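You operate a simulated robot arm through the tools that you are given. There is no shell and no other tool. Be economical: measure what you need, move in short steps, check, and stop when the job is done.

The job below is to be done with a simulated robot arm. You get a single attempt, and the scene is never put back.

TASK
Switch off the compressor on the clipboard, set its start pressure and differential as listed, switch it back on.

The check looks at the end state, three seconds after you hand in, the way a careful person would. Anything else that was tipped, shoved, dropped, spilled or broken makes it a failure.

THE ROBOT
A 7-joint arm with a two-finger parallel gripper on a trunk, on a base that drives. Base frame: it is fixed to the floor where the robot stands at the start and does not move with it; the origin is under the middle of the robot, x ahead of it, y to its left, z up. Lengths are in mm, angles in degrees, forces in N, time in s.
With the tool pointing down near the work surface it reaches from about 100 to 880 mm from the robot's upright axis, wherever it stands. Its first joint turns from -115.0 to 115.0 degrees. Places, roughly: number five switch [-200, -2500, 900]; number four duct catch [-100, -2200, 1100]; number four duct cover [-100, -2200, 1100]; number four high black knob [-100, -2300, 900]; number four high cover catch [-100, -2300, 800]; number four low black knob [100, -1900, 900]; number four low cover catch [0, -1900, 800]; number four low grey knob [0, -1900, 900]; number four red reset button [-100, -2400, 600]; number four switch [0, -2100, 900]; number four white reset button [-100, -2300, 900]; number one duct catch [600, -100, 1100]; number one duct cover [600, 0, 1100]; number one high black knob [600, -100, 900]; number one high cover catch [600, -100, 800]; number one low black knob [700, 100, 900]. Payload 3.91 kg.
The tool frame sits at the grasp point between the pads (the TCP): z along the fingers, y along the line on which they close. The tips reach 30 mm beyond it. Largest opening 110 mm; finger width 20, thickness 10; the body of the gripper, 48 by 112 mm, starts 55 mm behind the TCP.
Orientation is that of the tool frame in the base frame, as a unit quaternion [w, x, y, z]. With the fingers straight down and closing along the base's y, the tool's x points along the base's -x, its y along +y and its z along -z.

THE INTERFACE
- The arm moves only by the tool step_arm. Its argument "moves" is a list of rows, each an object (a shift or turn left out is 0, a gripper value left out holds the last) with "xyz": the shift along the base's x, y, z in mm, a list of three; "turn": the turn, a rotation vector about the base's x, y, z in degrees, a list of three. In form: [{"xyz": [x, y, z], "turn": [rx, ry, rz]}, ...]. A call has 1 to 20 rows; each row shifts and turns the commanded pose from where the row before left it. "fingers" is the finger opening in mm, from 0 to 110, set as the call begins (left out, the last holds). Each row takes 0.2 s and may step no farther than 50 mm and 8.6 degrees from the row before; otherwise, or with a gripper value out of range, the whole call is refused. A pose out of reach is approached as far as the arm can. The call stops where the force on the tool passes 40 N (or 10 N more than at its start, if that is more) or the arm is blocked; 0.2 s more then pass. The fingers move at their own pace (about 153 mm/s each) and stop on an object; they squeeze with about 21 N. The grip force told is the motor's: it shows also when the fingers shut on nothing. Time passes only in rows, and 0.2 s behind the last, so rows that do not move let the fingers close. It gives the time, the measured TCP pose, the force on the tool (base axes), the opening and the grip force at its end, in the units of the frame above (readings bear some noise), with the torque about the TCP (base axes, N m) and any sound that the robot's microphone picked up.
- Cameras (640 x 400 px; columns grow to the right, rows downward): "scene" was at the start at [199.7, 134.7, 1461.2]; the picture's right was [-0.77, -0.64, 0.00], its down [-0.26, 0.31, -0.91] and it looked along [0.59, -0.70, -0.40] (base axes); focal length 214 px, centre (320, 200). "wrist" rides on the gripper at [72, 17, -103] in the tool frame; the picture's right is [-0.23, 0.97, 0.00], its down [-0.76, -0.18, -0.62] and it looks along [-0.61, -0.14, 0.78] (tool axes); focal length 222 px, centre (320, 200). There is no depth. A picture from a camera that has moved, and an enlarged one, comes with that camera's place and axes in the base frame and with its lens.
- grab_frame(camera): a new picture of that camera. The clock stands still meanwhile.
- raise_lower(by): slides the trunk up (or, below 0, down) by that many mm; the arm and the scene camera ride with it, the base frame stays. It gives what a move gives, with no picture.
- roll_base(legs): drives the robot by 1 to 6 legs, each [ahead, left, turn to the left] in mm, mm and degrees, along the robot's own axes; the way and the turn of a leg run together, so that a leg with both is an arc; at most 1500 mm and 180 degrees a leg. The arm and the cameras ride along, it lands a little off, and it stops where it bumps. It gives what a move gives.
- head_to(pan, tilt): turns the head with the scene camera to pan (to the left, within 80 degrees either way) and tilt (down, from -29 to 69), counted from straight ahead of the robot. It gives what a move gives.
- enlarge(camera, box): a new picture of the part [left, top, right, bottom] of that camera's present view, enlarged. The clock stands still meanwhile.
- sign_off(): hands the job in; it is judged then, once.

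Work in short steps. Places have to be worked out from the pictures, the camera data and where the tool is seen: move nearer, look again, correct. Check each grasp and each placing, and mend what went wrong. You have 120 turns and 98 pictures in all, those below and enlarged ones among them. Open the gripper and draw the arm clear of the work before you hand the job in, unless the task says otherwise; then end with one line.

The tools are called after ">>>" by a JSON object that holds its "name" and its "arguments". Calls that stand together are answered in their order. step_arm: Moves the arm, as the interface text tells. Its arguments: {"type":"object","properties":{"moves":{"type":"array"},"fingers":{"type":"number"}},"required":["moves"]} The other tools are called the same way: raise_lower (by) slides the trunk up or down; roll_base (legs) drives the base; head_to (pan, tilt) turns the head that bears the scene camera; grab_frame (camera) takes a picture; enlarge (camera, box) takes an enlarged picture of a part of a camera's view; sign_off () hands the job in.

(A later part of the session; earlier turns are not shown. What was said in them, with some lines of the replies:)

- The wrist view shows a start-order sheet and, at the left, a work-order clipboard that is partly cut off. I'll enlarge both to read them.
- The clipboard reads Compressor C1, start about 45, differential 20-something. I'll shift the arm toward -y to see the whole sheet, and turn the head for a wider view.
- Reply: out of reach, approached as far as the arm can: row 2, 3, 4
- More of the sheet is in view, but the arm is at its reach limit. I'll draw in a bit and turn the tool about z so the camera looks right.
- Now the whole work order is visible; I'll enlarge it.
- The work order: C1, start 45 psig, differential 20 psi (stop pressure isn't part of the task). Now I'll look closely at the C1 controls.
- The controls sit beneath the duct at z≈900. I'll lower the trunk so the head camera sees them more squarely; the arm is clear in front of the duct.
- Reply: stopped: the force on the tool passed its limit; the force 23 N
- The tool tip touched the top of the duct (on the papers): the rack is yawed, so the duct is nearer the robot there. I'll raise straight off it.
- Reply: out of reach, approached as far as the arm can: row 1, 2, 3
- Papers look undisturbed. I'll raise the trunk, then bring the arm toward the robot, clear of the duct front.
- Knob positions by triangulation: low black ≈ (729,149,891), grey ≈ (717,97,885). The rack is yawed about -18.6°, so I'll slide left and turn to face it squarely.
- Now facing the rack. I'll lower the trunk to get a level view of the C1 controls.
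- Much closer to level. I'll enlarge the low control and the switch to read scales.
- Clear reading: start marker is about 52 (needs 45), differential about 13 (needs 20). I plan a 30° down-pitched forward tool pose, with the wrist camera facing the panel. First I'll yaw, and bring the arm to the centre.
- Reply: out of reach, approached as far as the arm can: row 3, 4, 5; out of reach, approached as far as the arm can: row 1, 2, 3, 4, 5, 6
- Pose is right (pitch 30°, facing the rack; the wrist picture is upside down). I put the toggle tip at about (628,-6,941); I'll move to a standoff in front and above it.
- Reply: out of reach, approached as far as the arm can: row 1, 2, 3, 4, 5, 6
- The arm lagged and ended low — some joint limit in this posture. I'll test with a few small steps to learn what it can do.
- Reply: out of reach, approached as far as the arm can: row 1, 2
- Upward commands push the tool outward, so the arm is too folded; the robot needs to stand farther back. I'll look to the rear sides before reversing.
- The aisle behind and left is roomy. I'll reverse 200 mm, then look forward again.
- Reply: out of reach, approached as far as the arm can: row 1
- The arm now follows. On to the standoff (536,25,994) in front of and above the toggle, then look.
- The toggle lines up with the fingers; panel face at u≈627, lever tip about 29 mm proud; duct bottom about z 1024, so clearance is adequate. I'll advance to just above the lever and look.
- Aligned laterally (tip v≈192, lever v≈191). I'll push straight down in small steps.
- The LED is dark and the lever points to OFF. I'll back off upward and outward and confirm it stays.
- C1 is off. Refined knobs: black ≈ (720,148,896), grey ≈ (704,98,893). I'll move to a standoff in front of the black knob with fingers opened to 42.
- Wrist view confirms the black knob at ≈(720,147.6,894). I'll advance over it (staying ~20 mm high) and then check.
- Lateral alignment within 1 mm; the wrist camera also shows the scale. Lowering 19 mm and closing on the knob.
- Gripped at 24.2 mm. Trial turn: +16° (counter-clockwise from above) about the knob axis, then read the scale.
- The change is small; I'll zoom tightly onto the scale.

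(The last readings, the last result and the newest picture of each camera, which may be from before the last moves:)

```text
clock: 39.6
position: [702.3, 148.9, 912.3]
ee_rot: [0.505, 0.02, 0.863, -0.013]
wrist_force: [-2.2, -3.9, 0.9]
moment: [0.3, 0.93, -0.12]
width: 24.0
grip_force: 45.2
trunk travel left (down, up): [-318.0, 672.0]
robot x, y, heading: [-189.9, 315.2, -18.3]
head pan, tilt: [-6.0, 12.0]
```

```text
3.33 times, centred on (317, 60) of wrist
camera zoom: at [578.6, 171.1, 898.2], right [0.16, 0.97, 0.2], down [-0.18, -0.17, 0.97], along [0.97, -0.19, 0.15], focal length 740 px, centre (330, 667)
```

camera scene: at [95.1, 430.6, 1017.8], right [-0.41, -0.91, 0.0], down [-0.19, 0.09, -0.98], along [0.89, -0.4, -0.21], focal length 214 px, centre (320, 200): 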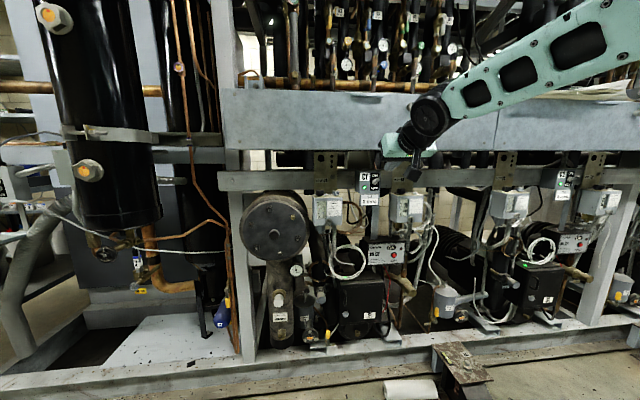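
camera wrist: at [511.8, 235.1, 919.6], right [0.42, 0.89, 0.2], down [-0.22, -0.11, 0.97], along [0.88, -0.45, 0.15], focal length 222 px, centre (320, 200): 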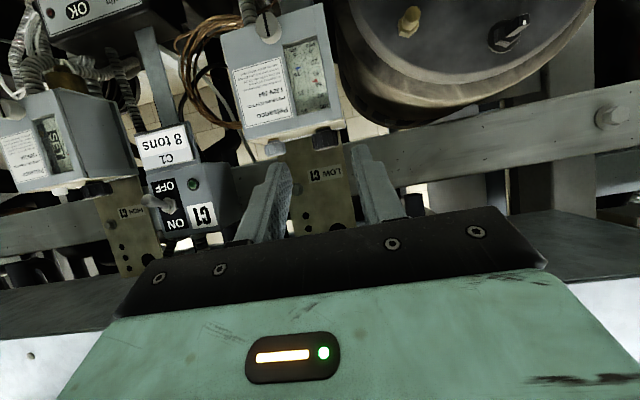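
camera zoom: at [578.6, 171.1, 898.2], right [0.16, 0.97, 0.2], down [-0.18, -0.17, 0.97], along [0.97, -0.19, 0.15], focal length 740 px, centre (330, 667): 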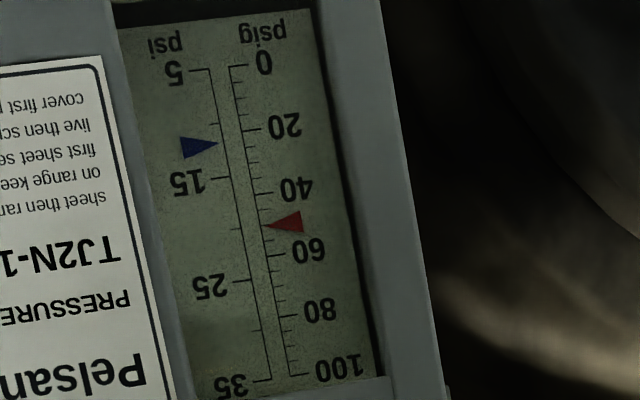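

Now reads ≈50 (was ≈52.5), so counter-clockwise lowers it, roughly 0.16 psi per degree. Continue +16°.

>>> {"name": "step_arm", "arguments": {"moves": [{"xyz": [0.04, -2.47, 0], "turn": [0, 0, 8]}, {"xyz": [0.39, -2.44, 0], "turn": [0, 0, 8]}]}}

>>> {"name": "enlarge", "arguments": {"camera": "wrist", "box": [240, 0, 400, 120]}}

```text
clock: 40.2
position: [703.0, 143.4, 912.9]
ee_rot: [0.503, -0.101, 0.856, 0.059]
wrist_force: [9.4, -0.3, 2.4]
moment: [0.33, 0.3, -0.05]
width: 24.3
grip_force: 44.9
trunk travel left (down, up): [-318.0, 672.0]
robot x, y, heading: [-187.3, 315.5, -18.4]
head pan, tilt: [-6.0, 12.0]
```

```text
3.33 times, centred on (320, 60) of wrist
camera zoom: at [577.5, 130.9, 898.4], right [-0.12, 0.97, 0.2], down [-0.13, -0.21, 0.97], along [0.98, 0.09, 0.15], focal length 740 px, centre (320, 667)
```

zoom: 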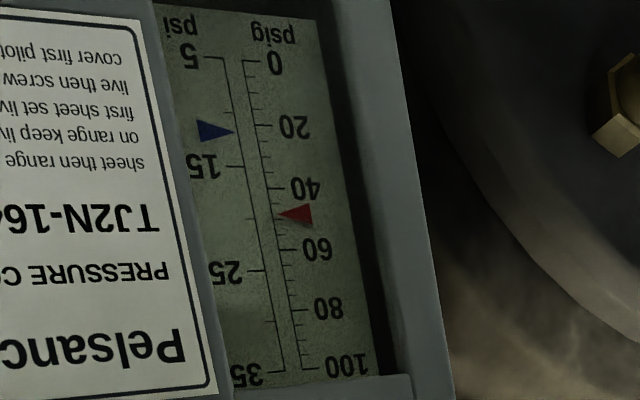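

Reads ≈48.4; about 30° more needed. I'll open, ratchet back 40° around the knob, and regrip.

>>> {"name": "step_arm", "arguments": {"fingers": 40, "moves": [{}, {"xyz": [-0.43, 2.65, 0], "turn": [0, 0, -8]}, {"xyz": [-0.07, 2.67, 0], "turn": [0, 0, -8]}, {"xyz": [0.31, 2.67, 0], "turn": [0, 0, -8]}, {"xyz": [0.67, 2.59, 0], "turn": [0, 0, -8]}, {"xyz": [1.04, 2.48, 0], "turn": [0, 0, -8]}]}}

>>> {"name": "grab_frame", "arguments": {"camera": "wrist"}}

```text
clock: 41.6
position: [703.9, 156.5, 912.4]
ee_rot: [0.492, 0.199, 0.839, -0.117]
wrist_force: [-0.4, -0.2, -0.7]
moment: [0.01, -0.01, 0.06]
width: 40.3
grip_force: 0.0
trunk travel left (down, up): [-318.0, 672.0]
robot x, y, heading: [-188.0, 319.7, -18.5]
head pan, tilt: [-6.0, 12.0]
```

```text
58 pictures are left
camera wrist: at [600.0, 228.2, 898.9], right [0.54, 0.82, 0.2], down [-0.23, -0.08, 0.97], along [0.81, -0.57, 0.15], focal length 222 px, centre (320, 200)
```

wrist: 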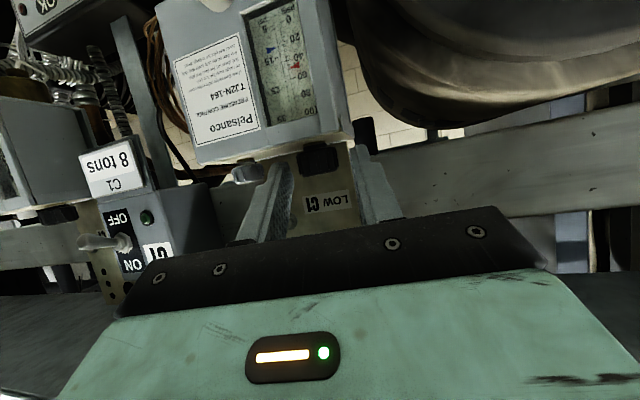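

Position good. Regrip, then turn +24°.

>>> {"name": "step_arm", "arguments": {"fingers": 0, "moves": [{}, {}, {"xyz": [-1.04, -2.48, 0], "turn": [0, 0, 8]}, {"xyz": [-0.67, -2.59, 0], "turn": [0, 0, 8]}, {"xyz": [-0.31, -2.67, 0], "turn": [0, 0, 8]}, {}]}}

>>> {"name": "enlarge", "arguments": {"camera": "wrist", "box": [240, 0, 400, 120]}}

```text
clock: 43.0
position: [701.5, 149.4, 914.5]
ee_rot: [0.505, 0.019, 0.863, -0.011]
wrist_force: [-9.9, -1.6, 2.7]
moment: [0.22, 0.39, -0.04]
width: 24.2
grip_force: 45.0
trunk travel left (down, up): [-318.0, 672.0]
robot x, y, heading: [-187.1, 318.1, -18.3]
head pan, tilt: [-6.0, 12.0]
```

```text
3.33 times, centred on (320, 60) of wrist
camera zoom: at [577.7, 171.0, 899.3], right [0.15, 0.97, 0.2], down [-0.18, -0.17, 0.97], along [0.97, -0.19, 0.15], focal length 740 px, centre (320, 667)
```

zoom: 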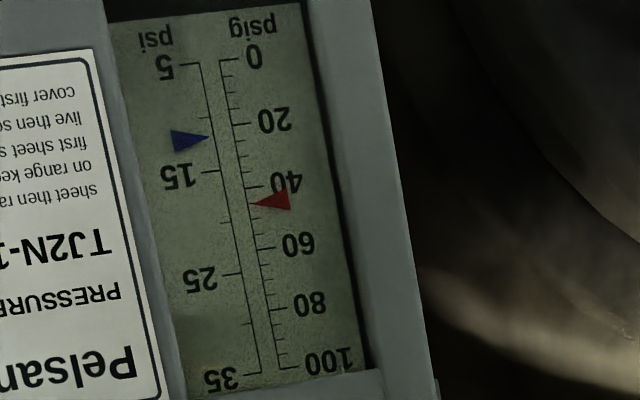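

≈45.3. A tighter zoom to judge.

>>> {"name": "enlarge", "arguments": {"camera": "wrist", "box": [285, 40, 325, 80]}}

```text
10.00 times, centred on (305, 60) of wrist
camera zoom: at [577.7, 171.0, 899.3], right [0.15, 0.97, 0.2], down [-0.18, -0.17, 0.97], along [0.97, -0.19, 0.15], focal length 2221 px, centre (470, 1600)
```

zoom: 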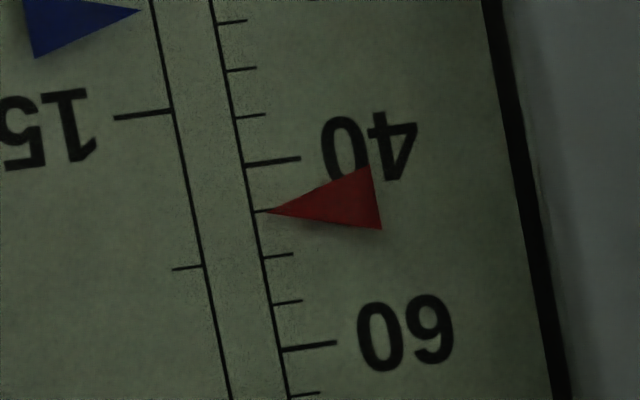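

The pointer is exactly on the 45 tick. I'll release, lift and retreat, restoring the yaw, then check.

>>> {"name": "step_arm", "arguments": {"fingers": 42, "moves": [{}, {"xyz": [0, 0, 10]}, {"xyz": [0, 0, 10]}, {"xyz": [-26, 8.5, 0], "turn": [0, 0, -8]}, {"xyz": [-26, 8.5, 0], "turn": [0, 0, -8]}, {"xyz": [-26, 10, 0]}]}}

>>> {"name": "grab_frame", "arguments": {"camera": "wrist"}}

>>> {"name": "enlarge", "arguments": {"camera": "wrist", "box": [260, 20, 360, 120]}}

```text
clock: 44.5
position: [623.6, 176.8, 932.5]
ee_rot: [0.498, 0.14, 0.851, -0.084]
wrist_force: [1.0, -0.6, -0.2]
moment: [0.0, 0.03, 0.05]
width: 42.0
grip_force: 0.0
trunk travel left (down, up): [-318.0, 672.0]
robot x, y, heading: [-187.5, 317.9, -18.5]
head pan, tilt: [-6.0, 12.0]
```

```text
55 pictures are left
camera wrist: at [511.1, 232.0, 918.6], right [0.42, 0.89, 0.2], down [-0.22, -0.11, 0.97], along [0.88, -0.45, 0.15], focal length 222 px, centre (320, 200)
```

wrist: 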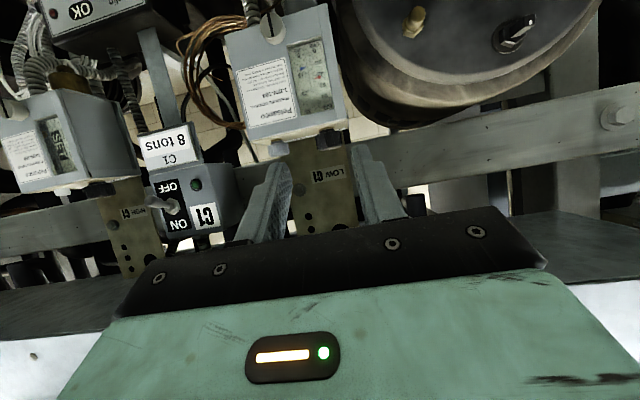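

```text
4.00 times, centred on (310, 70) of wrist
camera zoom: at [511.1, 232.0, 918.6], right [0.42, 0.89, 0.2], down [-0.22, -0.11, 0.97], along [0.88, -0.45, 0.15], focal length 888 px, centre (360, 720)
```

zoom: 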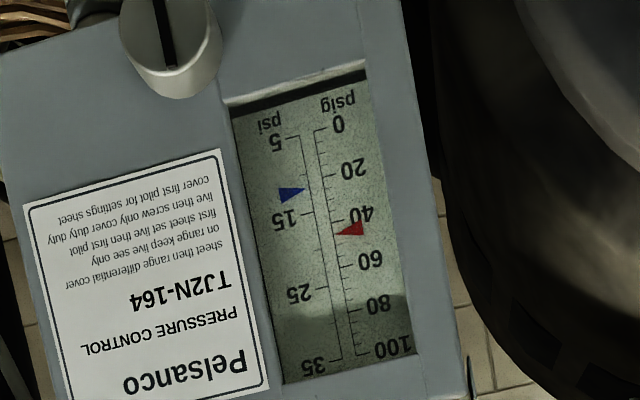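

Start = 45 confirmed. Next the grey differential knob at ≈(703,99,893). I'll move to its standoff and advance, 20 mm high.

>>> {"name": "step_arm", "arguments": {"fingers": 38, "moves": [{"xyz": [-14, -46, 0]}, {"xyz": [25, -8.5, 0]}, {"xyz": [25, -8.5, 0]}, {"xyz": [25.5, -8.5, 0]}]}}

>>> {"name": "enlarge", "arguments": {"camera": "wrist", "box": [200, 20, 440, 200]}}

```text
clock: 45.5
position: [685.7, 104.4, 931.8]
ee_rot: [0.499, 0.138, 0.852, -0.083]
wrist_force: [-1.4, -0.2, -0.2]
moment: [0.03, 0.02, 0.01]
width: 37.8
grip_force: 0.0
trunk travel left (down, up): [-318.0, 672.0]
robot x, y, heading: [-186.3, 317.3, -18.3]
head pan, tilt: [-6.0, 12.0]
```

```text
2.22 times, centred on (320, 110) of wrist
camera zoom: at [573.4, 160.5, 917.7], right [0.42, 0.89, 0.2], down [-0.22, -0.11, 0.97], along [0.88, -0.45, 0.15], focal length 494 px, centre (320, 400)
```

zoom: 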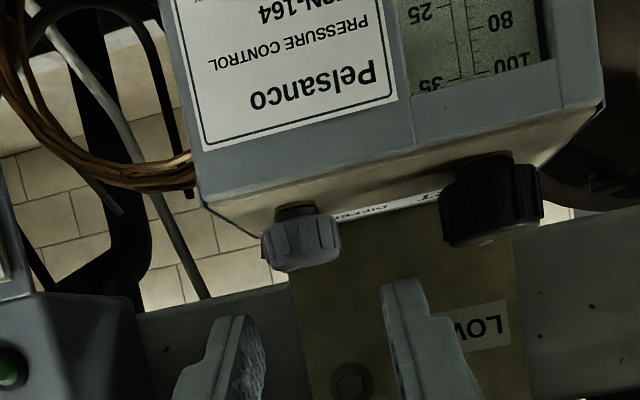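

Aligned with grey knob within 1 mm. Clockwise should raise the differential, so I'll pre-rotate +40° around the knob axis, lower, and grip.

>>> {"name": "step_arm", "arguments": {"moves": [{"xyz": [-0.67, -2.59, 0], "turn": [0, 0, 8]}, {"xyz": [-0.31, -2.67, 0], "turn": [0, 0, 8]}, {"xyz": [0.07, -2.67, 0], "turn": [0, 0, 8]}, {"xyz": [0.43, -2.65, 0], "turn": [0, 0, 8]}, {"xyz": [0.81, -2.55, 0], "turn": [0, 0, 8]}, {"xyz": [0, 0, -7]}, {"xyz": [0, 0, -6]}, {"xyz": [0, 0, -6]}]}}

>>> {"name": "step_arm", "arguments": {"fingers": 0, "moves": [{}, {}]}}

>>> {"name": "grab_frame", "arguments": {"camera": "wrist"}}

```text
clock: 47.2
position: [683.7, 93.3, 920.9]
ee_rot: [0.501, -0.162, 0.845, 0.09]
wrist_force: [-20.7, 3.4, 27.8]
moment: [-1.95, -0.63, -1.39]
width: 37.9
grip_force: 0.1
trunk travel left (down, up): [-318.0, 672.0]
robot x, y, heading: [-187.9, 318.1, -18.5]
head pan, tilt: [-6.0, 12.0]
```

```text
clock: 47.9
position: [684.3, 91.9, 918.8]
ee_rot: [0.502, -0.162, 0.845, 0.089]
wrist_force: [-20.6, 5.6, 35.4]
moment: [-4.87, -1.76, -3.83]
width: 22.5
grip_force: 20.7
trunk travel left (down, up): [-318.0, 672.0]
robot x, y, heading: [-188.0, 322.7, -18.3]
head pan, tilt: [-6.0, 12.0]
```

```text
52 pictures are left
camera wrist: at [562.3, 62.0, 904.8], right [-0.25, 0.95, 0.19], down [-0.11, -0.22, 0.97], along [0.96, 0.23, 0.16], focal length 222 px, centre (320, 200)
```

wrist: 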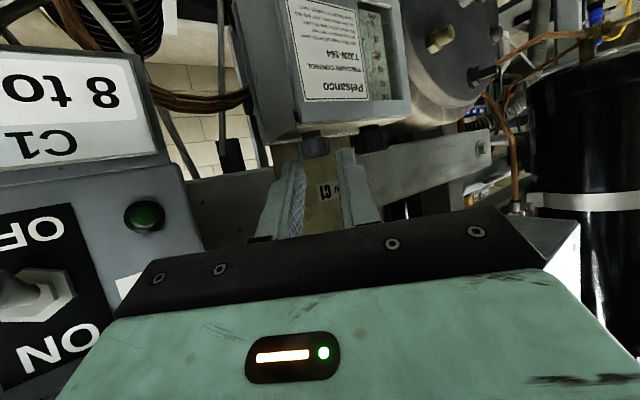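

The gripper body met the switch box at that yaw (35 N upward) — too much swing. I'll open, lift straight off, and rotate back to +16° relative.

>>> {"name": "step_arm", "arguments": {"fingers": 38, "moves": [{}, {"xyz": [0, 0, 10]}, {"xyz": [0, 0, 10]}, {"xyz": [-0.81, 2.55, 0], "turn": [0, 0, -8]}, {"xyz": [-0.43, 2.65, 0], "turn": [0, 0, -8]}, {"xyz": [-0.07, 2.67, 0], "turn": [0, 0, -8]}]}}

>>> {"name": "grab_frame", "arguments": {"camera": "wrist"}}

>>> {"name": "enlarge", "arguments": {"camera": "scene", "box": [290, 140, 410, 230]}}

```text
clock: 48.5
position: [682.7, 93.7, 913.1]
ee_rot: [0.487, -0.16, 0.853, 0.098]
wrist_force: [-19.7, 1.1, -0.6]
moment: [-0.09, -0.93, -1.25]
width: 37.8
grip_force: 0.0
trunk travel left (down, up): [-318.0, 672.0]
robot x, y, heading: [-190.5, 317.9, -18.6]
head pan, tilt: [-6.0, 12.0]
stopped in row 3: the force on the tool passed its limit (the readings are from after the stop); the commanded pose is now the measured one
```

```text
51 pictures are left
camera wrist: at [560.1, 62.6, 901.6], right [-0.25, 0.95, 0.21], down [-0.07, -0.23, 0.97], along [0.97, 0.23, 0.13], focal length 222 px, centre (320, 200)
```

wrist: 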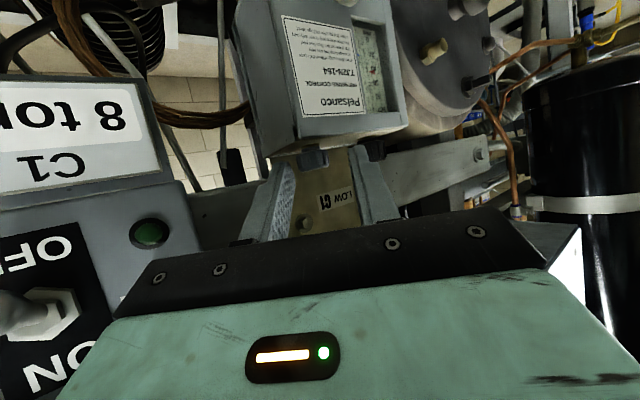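

```text
4.44 times, centred on (350, 185) of scene
camera zoom: at [94.2, 430.3, 1017.7], right [-0.41, -0.91, 0.0], down [-0.19, 0.09, -0.98], along [0.89, -0.4, -0.21], focal length 953 px, centre (187, 267)
```

zoom: 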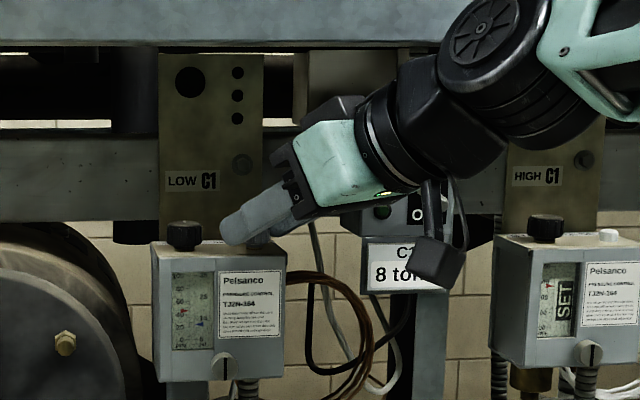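

The gripper's corner still presses on the switch box. I'll retreat outward (away from the panel) first with the fingers open, then along the tool axis.

>>> {"name": "step_arm", "arguments": {"moves": [{"xyz": [-4, 1.3, 0]}, {"xyz": [-4, 1.3, 0]}, {"xyz": [-9.3, -3.6, 2]}, {"xyz": [-9.3, -3.6, 4]}, {"xyz": [-14, -5, 5]}, {"xyz": [-14, -5, 5]}]}}

>>> {"name": "grab_frame", "arguments": {"camera": "wrist"}}

```text
clock: 49.9
position: [629.3, 78.4, 928.0]
ee_rot: [0.487, -0.161, 0.853, 0.1]
wrist_force: [0.4, 0.2, -0.4]
moment: [-0.06, 0.02, 0.01]
width: 38.0
grip_force: 0.1
trunk travel left (down, up): [-318.0, 672.0]
robot x, y, heading: [-190.3, 316.6, -18.3]
head pan, tilt: [-6.0, 12.0]
```

```text
49 pictures are left
camera wrist: at [506.1, 47.8, 917.8], right [-0.25, 0.95, 0.21], down [-0.07, -0.23, 0.97], along [0.97, 0.23, 0.13], focal length 222 px, centre (320, 200)
```

wrist: 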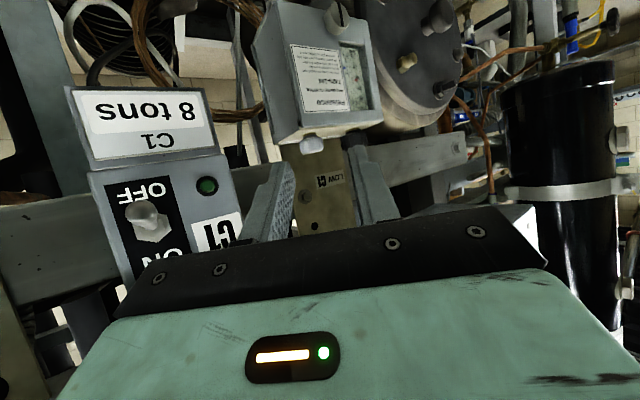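

Free, and the switch box looks intact and OFF. I'll yaw back to +24° relative (enough clearance), then advance over the grey knob.

>>> {"name": "step_arm", "arguments": {"moves": [{"xyz": [2.5, 7, 2], "turn": [0, 0, -8.45]}, {"xyz": [2.5, 7, 2], "turn": [0, 0, -8.45]}, {"xyz": [25, 2.3, 0]}, {"xyz": [25, 2.3, 0]}]}}

>>> {"name": "grab_frame", "arguments": {"camera": "wrist"}}

>>> {"name": "enlarge", "arguments": {"camera": "scene", "box": [290, 140, 410, 230]}}

```text
clock: 50.9
position: [685.7, 97.1, 935.2]
ee_rot: [0.497, -0.032, 0.867, 0.026]
wrist_force: [0.6, 0.3, 0.7]
moment: [-0.02, 0.0, 0.02]
width: 38.1
grip_force: 0.2
trunk travel left (down, up): [-318.0, 672.0]
robot x, y, heading: [-189.7, 321.8, -18.5]
head pan, tilt: [-6.0, 12.0]
```

```text
48 pictures are left
camera wrist: at [559.6, 102.8, 923.1], right [0.03, 0.98, 0.21], down [-0.14, -0.2, 0.97], along [0.99, -0.06, 0.13], focal length 222 px, centre (320, 200)
```

wrist: 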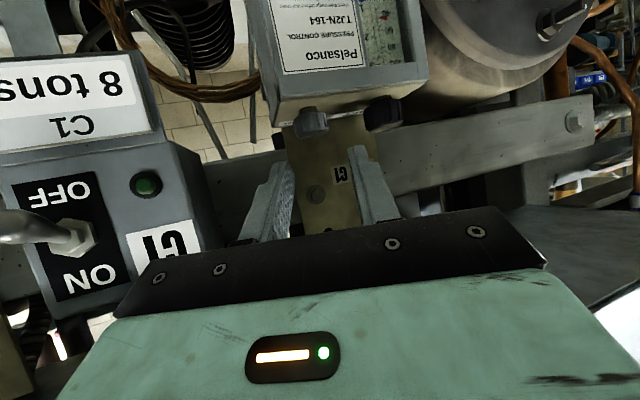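

```text
4.44 times, centred on (350, 185) of scene
camera zoom: at [94.9, 430.3, 1017.9], right [-0.41, -0.91, 0.0], down [-0.19, 0.09, -0.98], along [0.89, -0.4, -0.21], focal length 953 px, centre (187, 267)
```

zoom: 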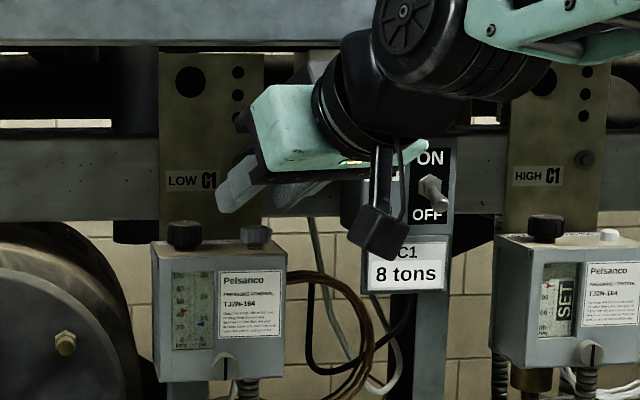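

Knob confirmed at (703.5,98.8). Lowering 23 mm; checking force before closing.

>>> {"name": "step_arm", "arguments": {"moves": [{"xyz": [-1.2, 0, -8]}, {"xyz": [0, 0, -8]}, {"xyz": [0, 0, -7]}]}}

>>> {"name": "step_arm", "arguments": {"fingers": 0, "moves": [{}, {}]}}

>>> {"name": "enlarge", "arguments": {"camera": "wrist", "box": [300, 0, 460, 120]}}

```text
clock: 51.7
position: [683.3, 97.0, 909.9]
ee_rot: [0.497, -0.032, 0.867, 0.025]
wrist_force: [-0.1, 0.5, 0.4]
moment: [0.02, 0.04, -0.02]
width: 38.1
grip_force: 0.0
trunk travel left (down, up): [-318.0, 672.0]
robot x, y, heading: [-185.0, 319.5, -18.5]
head pan, tilt: [-6.0, 12.0]
```

```text
clock: 52.3
position: [683.8, 94.9, 910.5]
ee_rot: [0.497, -0.032, 0.867, 0.025]
wrist_force: [1.4, -3.2, -0.4]
moment: [-0.06, -0.5, -0.08]
width: 20.3
grip_force: 44.9
trunk travel left (down, up): [-318.0, 672.0]
robot x, y, heading: [-186.8, 321.8, -18.1]
head pan, tilt: [-6.0, 12.0]
```

```text
3.33 times, centred on (380, 60) of wrist
camera zoom: at [557.5, 102.9, 898.9], right [0.04, 0.98, 0.21], down [-0.14, -0.2, 0.97], along [0.99, -0.06, 0.13], focal length 740 px, centre (120, 667)
```

zoom: 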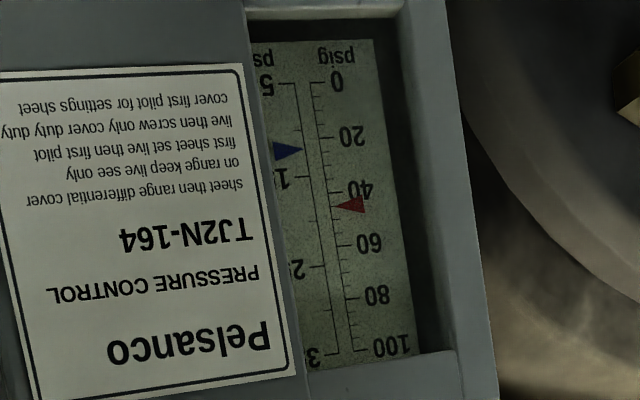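

Gripped (20.3 mm). Turn −24° (clockwise) and read.

>>> {"name": "step_arm", "arguments": {"moves": [{"xyz": [-0.07, 2.67, 0], "turn": [0, 0, -8]}, {"xyz": [0.31, 2.67, 0], "turn": [0, 0, -8]}, {"xyz": [0.67, 2.59, 0], "turn": [0, 0, -8]}]}}

>>> {"name": "enlarge", "arguments": {"camera": "wrist", "box": [300, 0, 460, 120]}}

```text
clock: 53.1
position: [683.8, 105.3, 911.1]
ee_rot: [0.492, 0.149, 0.854, -0.079]
wrist_force: [11.2, -1.3, 6.7]
moment: [-0.47, -0.57, 0.06]
width: 20.4
grip_force: 45.3
trunk travel left (down, up): [-318.0, 672.0]
robot x, y, heading: [-186.3, 320.3, -18.3]
head pan, tilt: [-6.0, 12.0]
```

```text
3.33 times, centred on (380, 60) of wrist
camera zoom: at [572.0, 162.5, 899.3], right [0.43, 0.88, 0.21], down [-0.21, -0.13, 0.97], along [0.88, -0.46, 0.13], focal length 740 px, centre (120, 667)
```

zoom: 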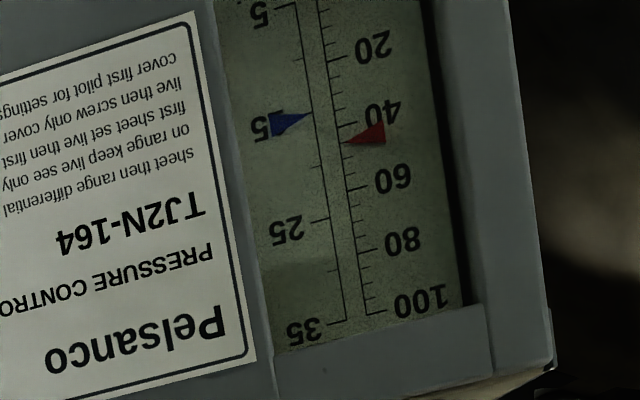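

Blue is now at ≈15 (≈0.125/deg). Continue −24°.

>>> {"name": "step_arm", "arguments": {"moves": [{"xyz": [1.04, 2.48, 0], "turn": [0, 0, -8]}, {"xyz": [1.36, 2.3, 0], "turn": [0, 0, -8]}, {"xyz": [1.67, 2.09, 0], "turn": [0, 0, -8]}]}}

>>> {"name": "grab_frame", "arguments": {"camera": "wrist"}}

>>> {"name": "enlarge", "arguments": {"camera": "wrist", "box": [300, 0, 460, 120]}}

```text
clock: 53.9
position: [688.9, 113.4, 910.4]
ee_rot: [0.466, 0.321, 0.805, -0.177]
wrist_force: [17.8, 1.2, 8.5]
moment: [-0.49, -0.89, 0.31]
width: 20.2
grip_force: 45.1
trunk travel left (down, up): [-318.0, 672.0]
robot x, y, heading: [-186.1, 320.6, -18.7]
head pan, tilt: [-6.0, 12.0]
```

```text
44 pictures are left
camera wrist: at [609.4, 211.2, 899.4], right [0.75, 0.63, 0.21], down [-0.24, -0.03, 0.97], along [0.62, -0.78, 0.13], focal length 222 px, centre (320, 200)
```

wrist: 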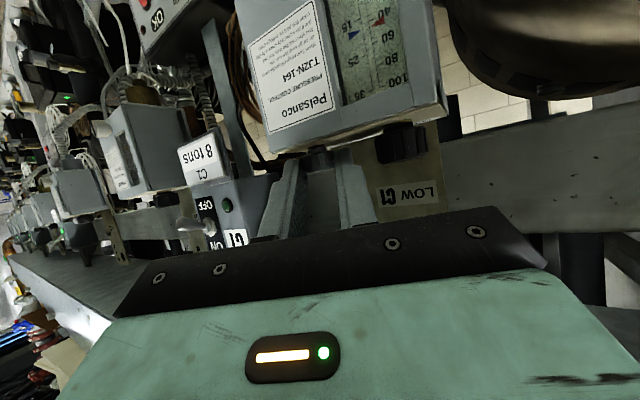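

```text
3.33 times, centred on (380, 60) of wrist
camera zoom: at [609.4, 211.2, 899.4], right [0.75, 0.63, 0.21], down [-0.24, -0.03, 0.97], along [0.62, -0.78, 0.13], focal length 740 px, centre (120, 667)
```

zoom: 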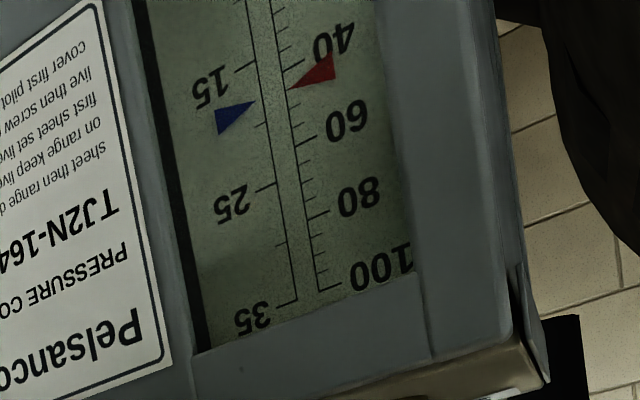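

Blue ≈18.1; about 15° more. Open, ratchet back +24°, regrip, and turn −12° before reading.

>>> {"name": "step_arm", "arguments": {"fingers": 38, "moves": [{}, {"xyz": [-1.67, -2.09, 0], "turn": [0, 0, 8]}, {"xyz": [-1.36, -2.3, 0], "turn": [0, 0, 8]}, {"xyz": [-1.04, -2.48, 0], "turn": [0, 0, 8]}, {}]}}

>>> {"name": "step_arm", "arguments": {"fingers": 0, "moves": [{}, {}, {"xyz": [0.78, 1.9, 0], "turn": [0, 0, -6]}, {"xyz": [0.9, 1.8, 0], "turn": [0, 0, -6]}]}}

>>> {"name": "enlarge", "arguments": {"camera": "wrist", "box": [320, 0, 440, 90]}}

```text
clock: 55.1
position: [683.4, 104.2, 909.8]
ee_rot: [0.492, 0.148, 0.855, -0.078]
wrist_force: [0.0, -0.3, 0.1]
moment: [-0.01, -0.04, -0.01]
width: 38.1
grip_force: 0.1
trunk travel left (down, up): [-318.0, 672.0]
robot x, y, heading: [-186.2, 322.1, -18.6]
head pan, tilt: [-6.0, 12.0]
```

```text
clock: 56.1
position: [685.0, 108.7, 910.6]
ee_rot: [0.481, 0.237, 0.834, -0.13]
wrist_force: [-0.3, 6.4, 1.0]
moment: [0.33, 0.48, 0.15]
width: 20.3
grip_force: 45.1
trunk travel left (down, up): [-318.0, 672.0]
robot x, y, heading: [-187.6, 320.2, -18.5]
head pan, tilt: [-6.0, 12.0]
```

```text
4.44 times, centred on (380, 45) of wrist
camera zoom: at [587.8, 189.2, 898.7], right [0.6, 0.77, 0.21], down [-0.23, -0.08, 0.97], along [0.76, -0.63, 0.13], focal length 987 px, centre (53, 889)
```

zoom: 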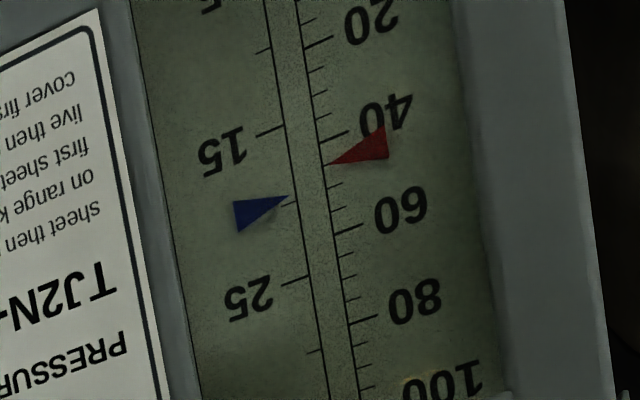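

Blue ≈19.6, red exactly 45. Turn −3.5° more.

>>> {"name": "step_arm", "arguments": {"moves": [{"xyz": [0.6, 1.0, 0], "turn": [0, 0, -3.5]}, {}]}}

>>> {"name": "enlarge", "arguments": {"camera": "wrist", "box": [350, 0, 430, 60]}}

```text
clock: 56.7
position: [687.1, 110.0, 910.3]
ee_rot: [0.477, 0.262, 0.827, -0.143]
wrist_force: [-3.7, 11.4, 2.4]
moment: [0.52, 0.27, 0.09]
width: 20.3
grip_force: 44.7
trunk travel left (down, up): [-318.0, 672.0]
robot x, y, heading: [-188.7, 316.1, -18.6]
head pan, tilt: [-6.0, 12.0]
```

```text
6.67 times, centred on (390, 30) of wrist
camera zoom: at [593.6, 196.1, 898.7], right [0.65, 0.73, 0.21], down [-0.23, -0.07, 0.97], along [0.72, -0.68, 0.13], focal length 1481 px, centre (-147, 1333)
```

zoom: 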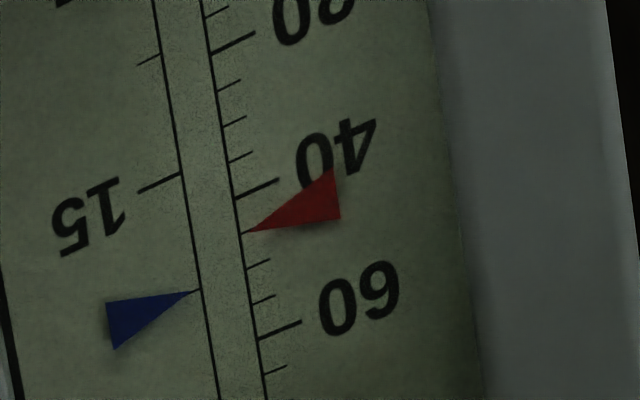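

Blue sits on the 20 tick. Release, lift and retreat to the standoff, restoring yaw, and verify from a neutral view.

>>> {"name": "step_arm", "arguments": {"fingers": 38, "moves": [{}, {"xyz": [0, 0, 10]}, {"xyz": [0, 0, 12]}, {"xyz": [-22, 8.5, 0], "turn": [0, 0, 8]}, {"xyz": [-24, 8.5, 0], "turn": [0, 0, 7.5]}, {"xyz": [-26, 9, 0]}, {"xyz": [-10, 35, 0]}]}}

>>> {"name": "enlarge", "arguments": {"camera": "wrist", "box": [250, 20, 350, 120]}}

>>> {"name": "enlarge", "arguments": {"camera": "scene", "box": [306, 184, 346, 224]}}

```text
clock: 58.3
position: [605.4, 170.6, 930.7]
ee_rot: [0.49, 0.148, 0.855, -0.078]
wrist_force: [-0.7, 0.3, 0.2]
moment: [0.02, 0.01, 0.04]
width: 38.1
grip_force: 0.2
trunk travel left (down, up): [-318.0, 672.0]
robot x, y, heading: [-187.8, 319.3, -18.5]
head pan, tilt: [-6.0, 12.0]
```

```text
4.00 times, centred on (300, 70) of wrist
camera zoom: at [492.9, 228.0, 920.7], right [0.43, 0.88, 0.21], down [-0.21, -0.13, 0.97], along [0.88, -0.46, 0.13], focal length 888 px, centre (400, 720)
```

zoom: 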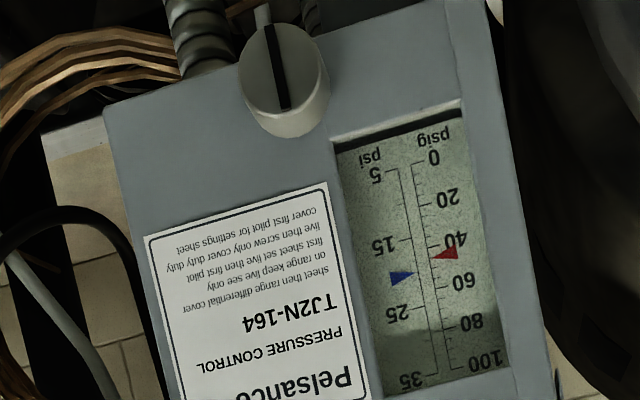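

```text
10.00 times, centred on (326, 204) of scene
camera zoom: at [95.1, 430.1, 1017.8], right [-0.41, -0.91, 0.0], down [-0.19, 0.09, -0.98], along [0.89, -0.41, -0.21], focal length 2145 px, centre (260, 160)
```

zoom: 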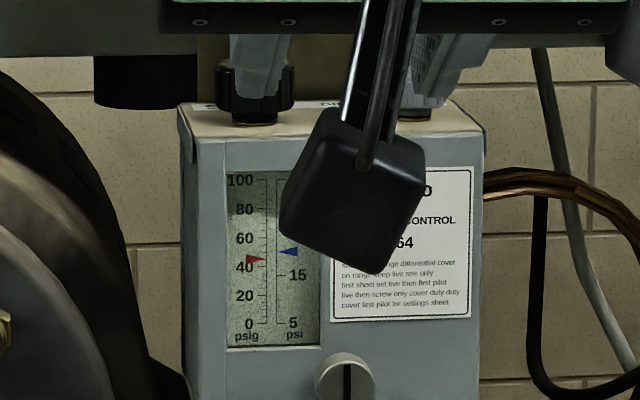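

Both settings hold: start 45, differential 20. Now for switching on: close fingers, flatten the pitch to ~7°, and go to a standoff in front of and below the toggle.

>>> {"name": "step_arm", "arguments": {"fingers": 0, "moves": [{"xyz": [-17.5, -37, -10.7]}, {"xyz": [-17.5, -37, -10.7], "turn": [-2.4, -7.1, 0]}, {"xyz": [-17.5, -37, -10.7], "turn": [-2.4, -7.1, 0]}, {"xyz": [-17.5, -37, -10.7], "turn": [-2.4, -7.1, 0]}, {}]}}

>>> {"name": "grab_frame", "arguments": {"camera": "wrist"}}

>>> {"name": "enlarge", "arguments": {"camera": "scene", "box": [320, 150, 420, 225]}}

```text
clock: 59.5
position: [530.7, 21.0, 886.9]
ee_rot: [0.65, 0.129, 0.742, -0.103]
wrist_force: [-0.2, 0.9, 0.3]
moment: [-0.01, 0.0, 0.02]
width: 0.0
grip_force: 20.8
trunk travel left (down, up): [-318.0, 672.0]
robot x, y, heading: [-187.0, 318.2, -18.5]
head pan, tilt: [-6.0, 12.0]
```

```text
38 pictures are left
camera wrist: at [432.2, 74.8, 828.5], right [0.35, 0.91, 0.24], down [-0.55, -0.01, 0.84], along [0.76, -0.42, 0.49], focal length 222 px, centre (320, 200)
```

wrist: 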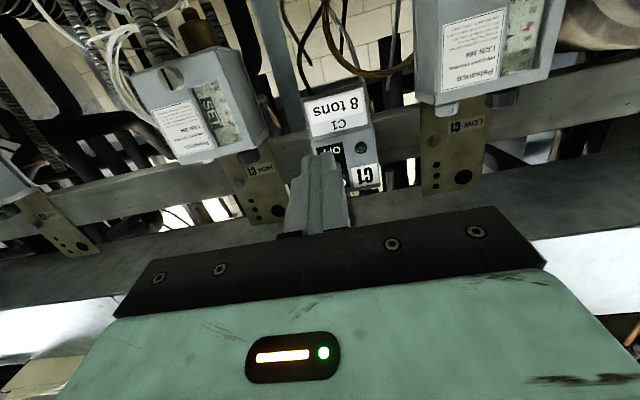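

```text
5.33 times, centred on (370, 188) of scene
camera zoom: at [95.0, 430.4, 1017.8], right [-0.41, -0.91, 0.0], down [-0.19, 0.09, -0.98], along [0.89, -0.4, -0.21], focal length 1144 px, centre (53, 267)
```

zoom: 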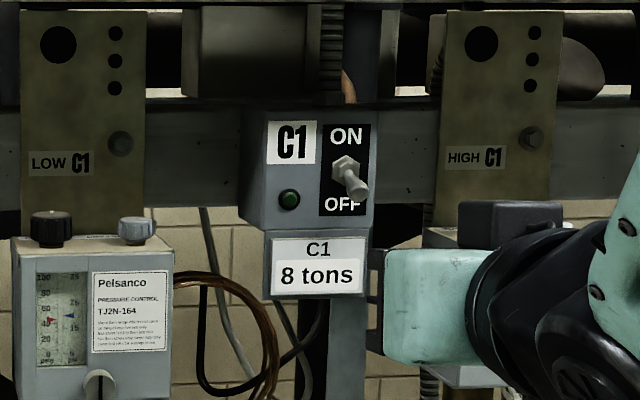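

Lever tip (OFF) ≈ (629,-6,921). I'll advance under it so the finger top is ~25 mm below the lever.

>>> {"name": "step_arm", "arguments": {"moves": [{"xyz": [27, -8, 0]}, {"xyz": [27, -8, 0]}, {"xyz": [27, -8, 0]}]}}

>>> {"name": "enlarge", "arguments": {"camera": "scene", "box": [320, 150, 420, 225]}}

>>> {"name": "enlarge", "arguments": {"camera": "wrist", "box": [220, 50, 420, 200]}}

```text
clock: 60.3
position: [614.2, -0.9, 886.7]
ee_rot: [0.648, 0.13, 0.743, -0.103]
wrist_force: [-0.9, -0.3, 0.8]
moment: [-0.01, 0.0, 0.01]
width: 0.0
grip_force: 21.2
trunk travel left (down, up): [-318.0, 672.0]
robot x, y, heading: [-184.9, 322.5, -18.5]
head pan, tilt: [-6.0, 12.0]
```

```text
5.33 times, centred on (370, 188) of scene
camera zoom: at [95.0, 430.4, 1017.8], right [-0.41, -0.91, 0.0], down [-0.19, 0.09, -0.98], along [0.89, -0.4, -0.21], focal length 1144 px, centre (53, 267)
```

zoom: 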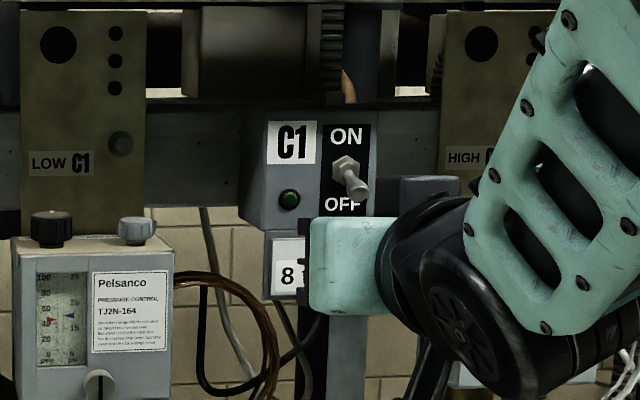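

```text
2.67 times, centred on (320, 125) of wrist
camera zoom: at [516.0, 51.8, 828.4], right [0.35, 0.91, 0.24], down [-0.55, -0.01, 0.84], along [0.76, -0.42, 0.49], focal length 592 px, centre (320, 400)
```

zoom: 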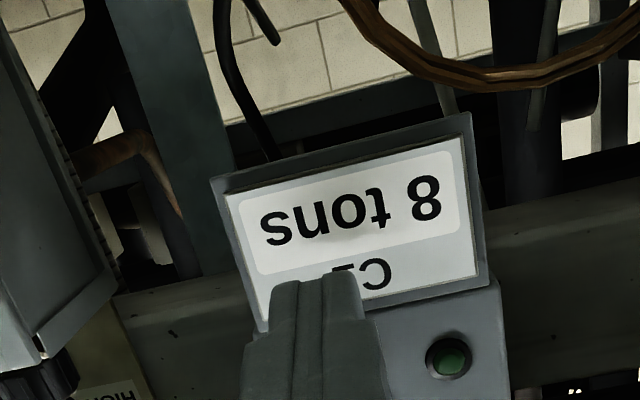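

Finger is under the lever. Push straight up in steps.

>>> {"name": "step_arm", "arguments": {"moves": [{"xyz": [0, 0, 8]}, {"xyz": [0, 0, 8]}, {"xyz": [0, 0, 6]}, {"xyz": [0, 0, 5]}, {"xyz": [0, 0, 5]}, {"xyz": [0, 0, 4]}, {"xyz": [0, 0, 3]}]}}

>>> {"name": "enlarge", "arguments": {"camera": "scene", "box": [320, 150, 420, 225]}}

```text
clock: 61.9
position: [615.6, -1.4, 925.6]
ee_rot: [0.647, 0.129, 0.744, -0.103]
wrist_force: [-1.1, 0.0, -12.6]
moment: [0.15, 0.34, 0.03]
width: 0.1
grip_force: 21.1
trunk travel left (down, up): [-318.0, 672.0]
robot x, y, heading: [-188.7, 318.8, -18.6]
head pan, tilt: [-6.0, 12.0]
```

```text
5.33 times, centred on (370, 188) of scene
camera zoom: at [95.4, 430.2, 1017.4], right [-0.41, -0.91, 0.0], down [-0.19, 0.09, -0.98], along [0.89, -0.4, -0.21], focal length 1144 px, centre (53, 267)
```

zoom: 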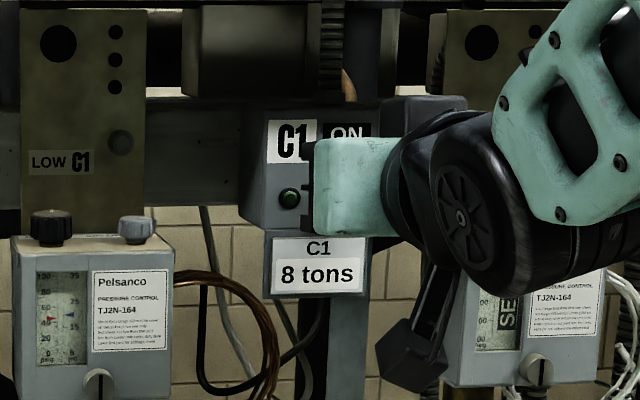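

Contact, 12.6 N, LED still dark; push a few mm more.

>>> {"name": "step_arm", "arguments": {"moves": [{"xyz": [0, 0, 3]}, {"xyz": [0, 0, 3]}, {"xyz": [0, 0, 2]}]}}

>>> {"name": "enlarge", "arguments": {"camera": "scene", "box": [320, 150, 420, 225]}}

```text
clock: 62.7
position: [613.6, -0.6, 926.9]
ee_rot: [0.64, 0.131, 0.75, -0.103]
wrist_force: [-5.0, 1.5, -8.0]
moment: [0.12, 0.2, -0.05]
width: 0.0
grip_force: 20.7
trunk travel left (down, up): [-318.0, 672.0]
robot x, y, heading: [-187.8, 318.3, -18.6]
head pan, tilt: [-6.0, 12.0]
stopped in row 3: the force on the tool passed its limit (the readings are from after the stop); the commanded pose is now the measured one
```

```text
5.33 times, centred on (370, 188) of scene
camera zoom: at [95.1, 430.3, 1018.4], right [-0.41, -0.91, 0.0], down [-0.19, 0.09, -0.98], along [0.89, -0.4, -0.21], focal length 1144 px, centre (53, 267)
```

zoom: 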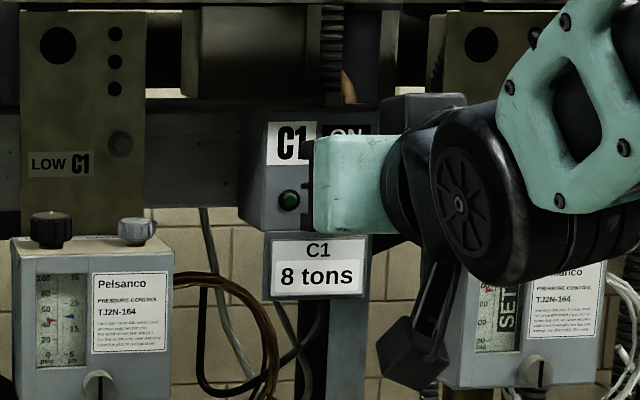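

Force limit: the finger probably bears near the lever's root. I'll drop slightly, back out ~9 mm for better leverage at the lever's end, and look.

>>> {"name": "step_arm", "arguments": {"moves": [{"xyz": [0, 0, -8]}, {"xyz": [0, 0, -8]}, {"xyz": [-8.5, 2.9, 0]}]}}

>>> {"name": "enlarge", "arguments": {"camera": "wrist", "box": [220, 80, 420, 230]}}

>>> {"name": "enlarge", "arguments": {"camera": "scene", "box": [350, 160, 400, 198]}}

```text
clock: 63.5
position: [605.1, 1.4, 911.8]
ee_rot: [0.642, 0.131, 0.748, -0.103]
wrist_force: [0.1, -0.2, 0.5]
moment: [-0.02, -0.01, 0.0]
width: 0.0
grip_force: 20.7
trunk travel left (down, up): [-318.0, 672.0]
robot x, y, heading: [-188.7, 323.2, -18.5]
head pan, tilt: [-6.0, 12.0]
```

```text
2.67 times, centred on (320, 155) of wrist
camera zoom: at [504.5, 55.1, 855.2], right [0.35, 0.91, 0.24], down [-0.53, -0.01, 0.85], along [0.77, -0.42, 0.48], focal length 592 px, centre (320, 320)
```

zoom: 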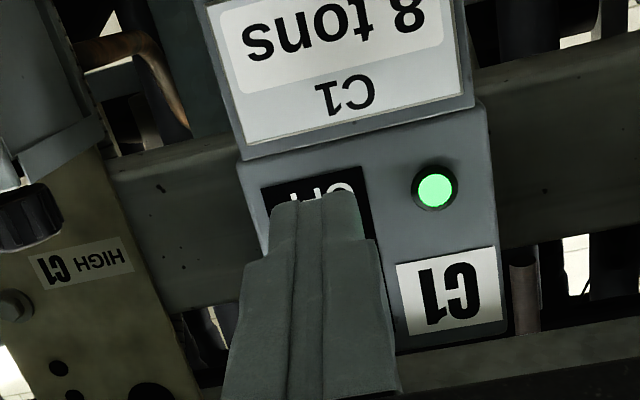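

```text
10.53 times, centred on (375, 179) of scene
camera zoom: at [95.1, 430.3, 1017.8], right [-0.41, -0.91, 0.0], down [-0.19, 0.09, -0.98], along [0.89, -0.4, -0.21], focal length 2258 px, centre (-259, 421)
```

zoom: 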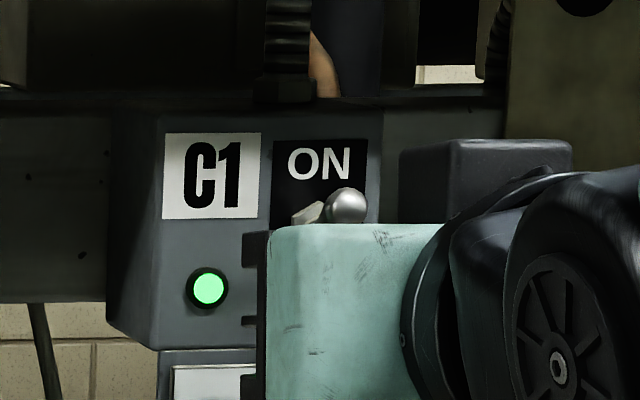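

It did switch on: LED green, lever up. I'll lower away from the lever, withdraw, open the gripper, and do the final check.

>>> {"name": "step_arm", "arguments": {"moves": [{"xyz": [0, 0, -12]}, {"xyz": [-30, 10, 0]}, {"xyz": [-38, 13, 0]}, {"xyz": [-38, 13, 0]}, {"xyz": [-38, 13, 0]}]}}

>>> {"name": "step_arm", "arguments": {"fingers": 60, "moves": [{"xyz": [0, -40, 0]}, {"xyz": [0, -40, 0]}, {}]}}

>>> {"name": "grab_frame", "arguments": {"camera": "scene"}}

>>> {"name": "enlarge", "arguments": {"camera": "scene", "box": [300, 150, 420, 240]}}

>>> {"name": "enlarge", "arguments": {"camera": "scene", "box": [310, 192, 340, 222]}}

```text
clock: 64.7
position: [461.7, 49.7, 899.1]
ee_rot: [0.642, 0.13, 0.748, -0.103]
wrist_force: [0.3, 0.2, 0.2]
moment: [-0.02, 0.03, 0.0]
width: 0.0
grip_force: 21.2
trunk travel left (down, up): [-318.0, 672.0]
robot x, y, heading: [-188.8, 319.6, -18.3]
head pan, tilt: [-6.0, 12.0]
```

```text
clock: 65.5
position: [459.8, -29.5, 899.3]
ee_rot: [0.643, 0.131, 0.748, -0.104]
wrist_force: [0.0, 0.2, 0.4]
moment: [-0.02, 0.01, -0.03]
width: 59.9
grip_force: 0.1
trunk travel left (down, up): [-318.0, 672.0]
robot x, y, heading: [-188.7, 321.8, -18.4]
head pan, tilt: [-6.0, 12.0]
```

```text
30 pictures are left
camera scene: at [95.0, 430.3, 1017.8], right [-0.41, -0.91, 0.0], down [-0.19, 0.09, -0.98], along [0.89, -0.4, -0.21], focal length 214 px, centre (320, 200)
```

scene: 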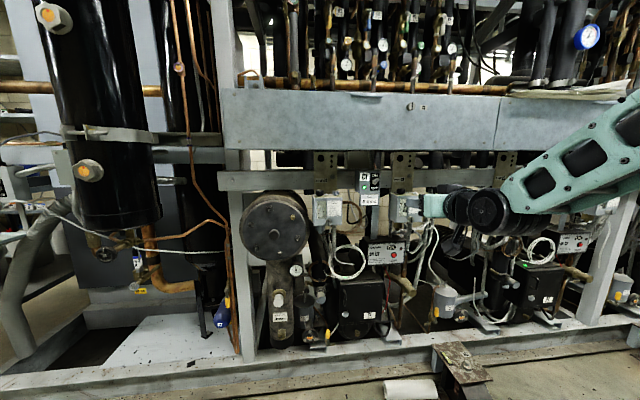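

```text
4.44 times, centred on (360, 195) of scene
camera zoom: at [95.0, 430.3, 1017.8], right [-0.41, -0.91, 0.0], down [-0.19, 0.09, -0.98], along [0.89, -0.4, -0.21], focal length 953 px, centre (142, 222)
```

zoom: 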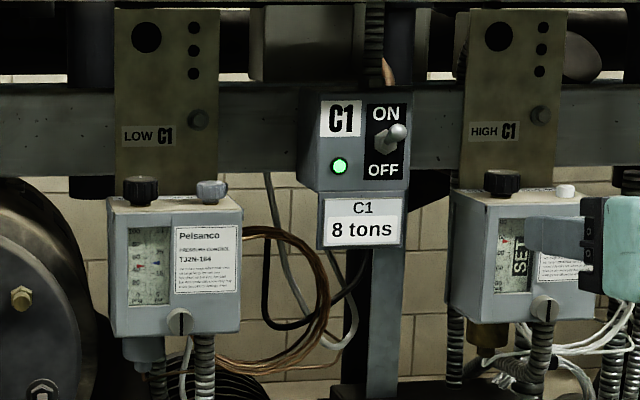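

```text
13.33 times, centred on (325, 207) of scene
camera zoom: at [95.0, 430.3, 1017.8], right [-0.41, -0.91, 0.0], down [-0.19, 0.09, -0.98], along [0.89, -0.4, -0.21], focal length 2860 px, centre (253, 107)
```

zoom: 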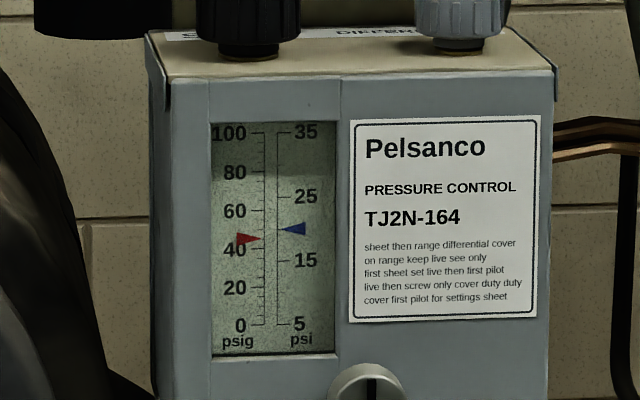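

Markers read 45 and 20, and the switch is ON with its LED lit. One last check of the C1 junction box/oil control and the papers.

>>> {"name": "enlarge", "arguments": {"camera": "scene", "box": [310, 220, 430, 350]}}

>>> {"name": "enlarge", "arguments": {"camera": "scene", "box": [490, 60, 640, 160]}}

```text
3.08 times, centred on (370, 285) of scene
camera zoom: at [95.0, 430.3, 1017.8], right [-0.41, -0.91, 0.0], down [-0.19, 0.09, -0.98], along [0.89, -0.4, -0.21], focal length 660 px, centre (166, -62)
```

zoom: 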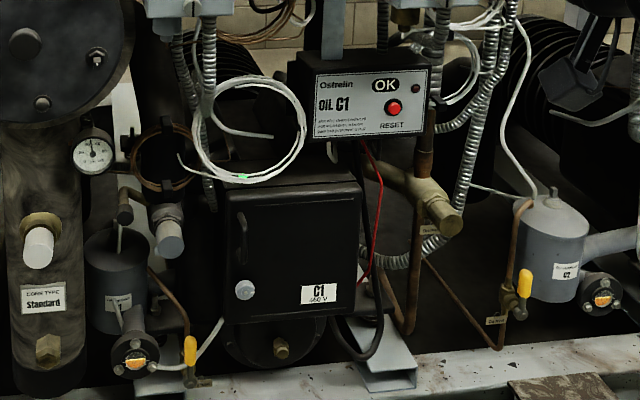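

```text
4.00 times, centred on (565, 110) of scene
camera zoom: at [95.0, 430.3, 1017.8], right [-0.41, -0.91, 0.0], down [-0.19, 0.09, -0.98], along [0.89, -0.4, -0.21], focal length 858 px, centre (-660, 560)
```

zoom: 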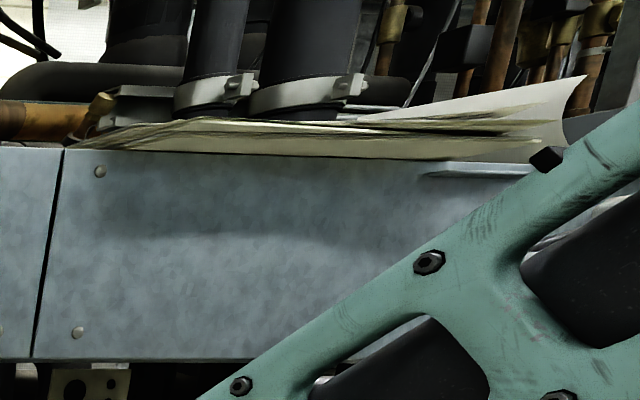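

C1's box LED is lit, the oil control shows OK, the papers are in place, and the arm is clear with the gripper open. Handing in.

>>> {"name": "sign_off", "arguments": {}}

```text
The job is handed in.
```

I switched C1 off, set its start pressure to 45 psig and its differential to 20 psi as on the clipboard, and switched it back on; its green light is lit. On the way the gripper touched the papers on the duct (23 N) and pressed on the C1 switch box (about 35 N), but neither looked moved or damaged afterwards.
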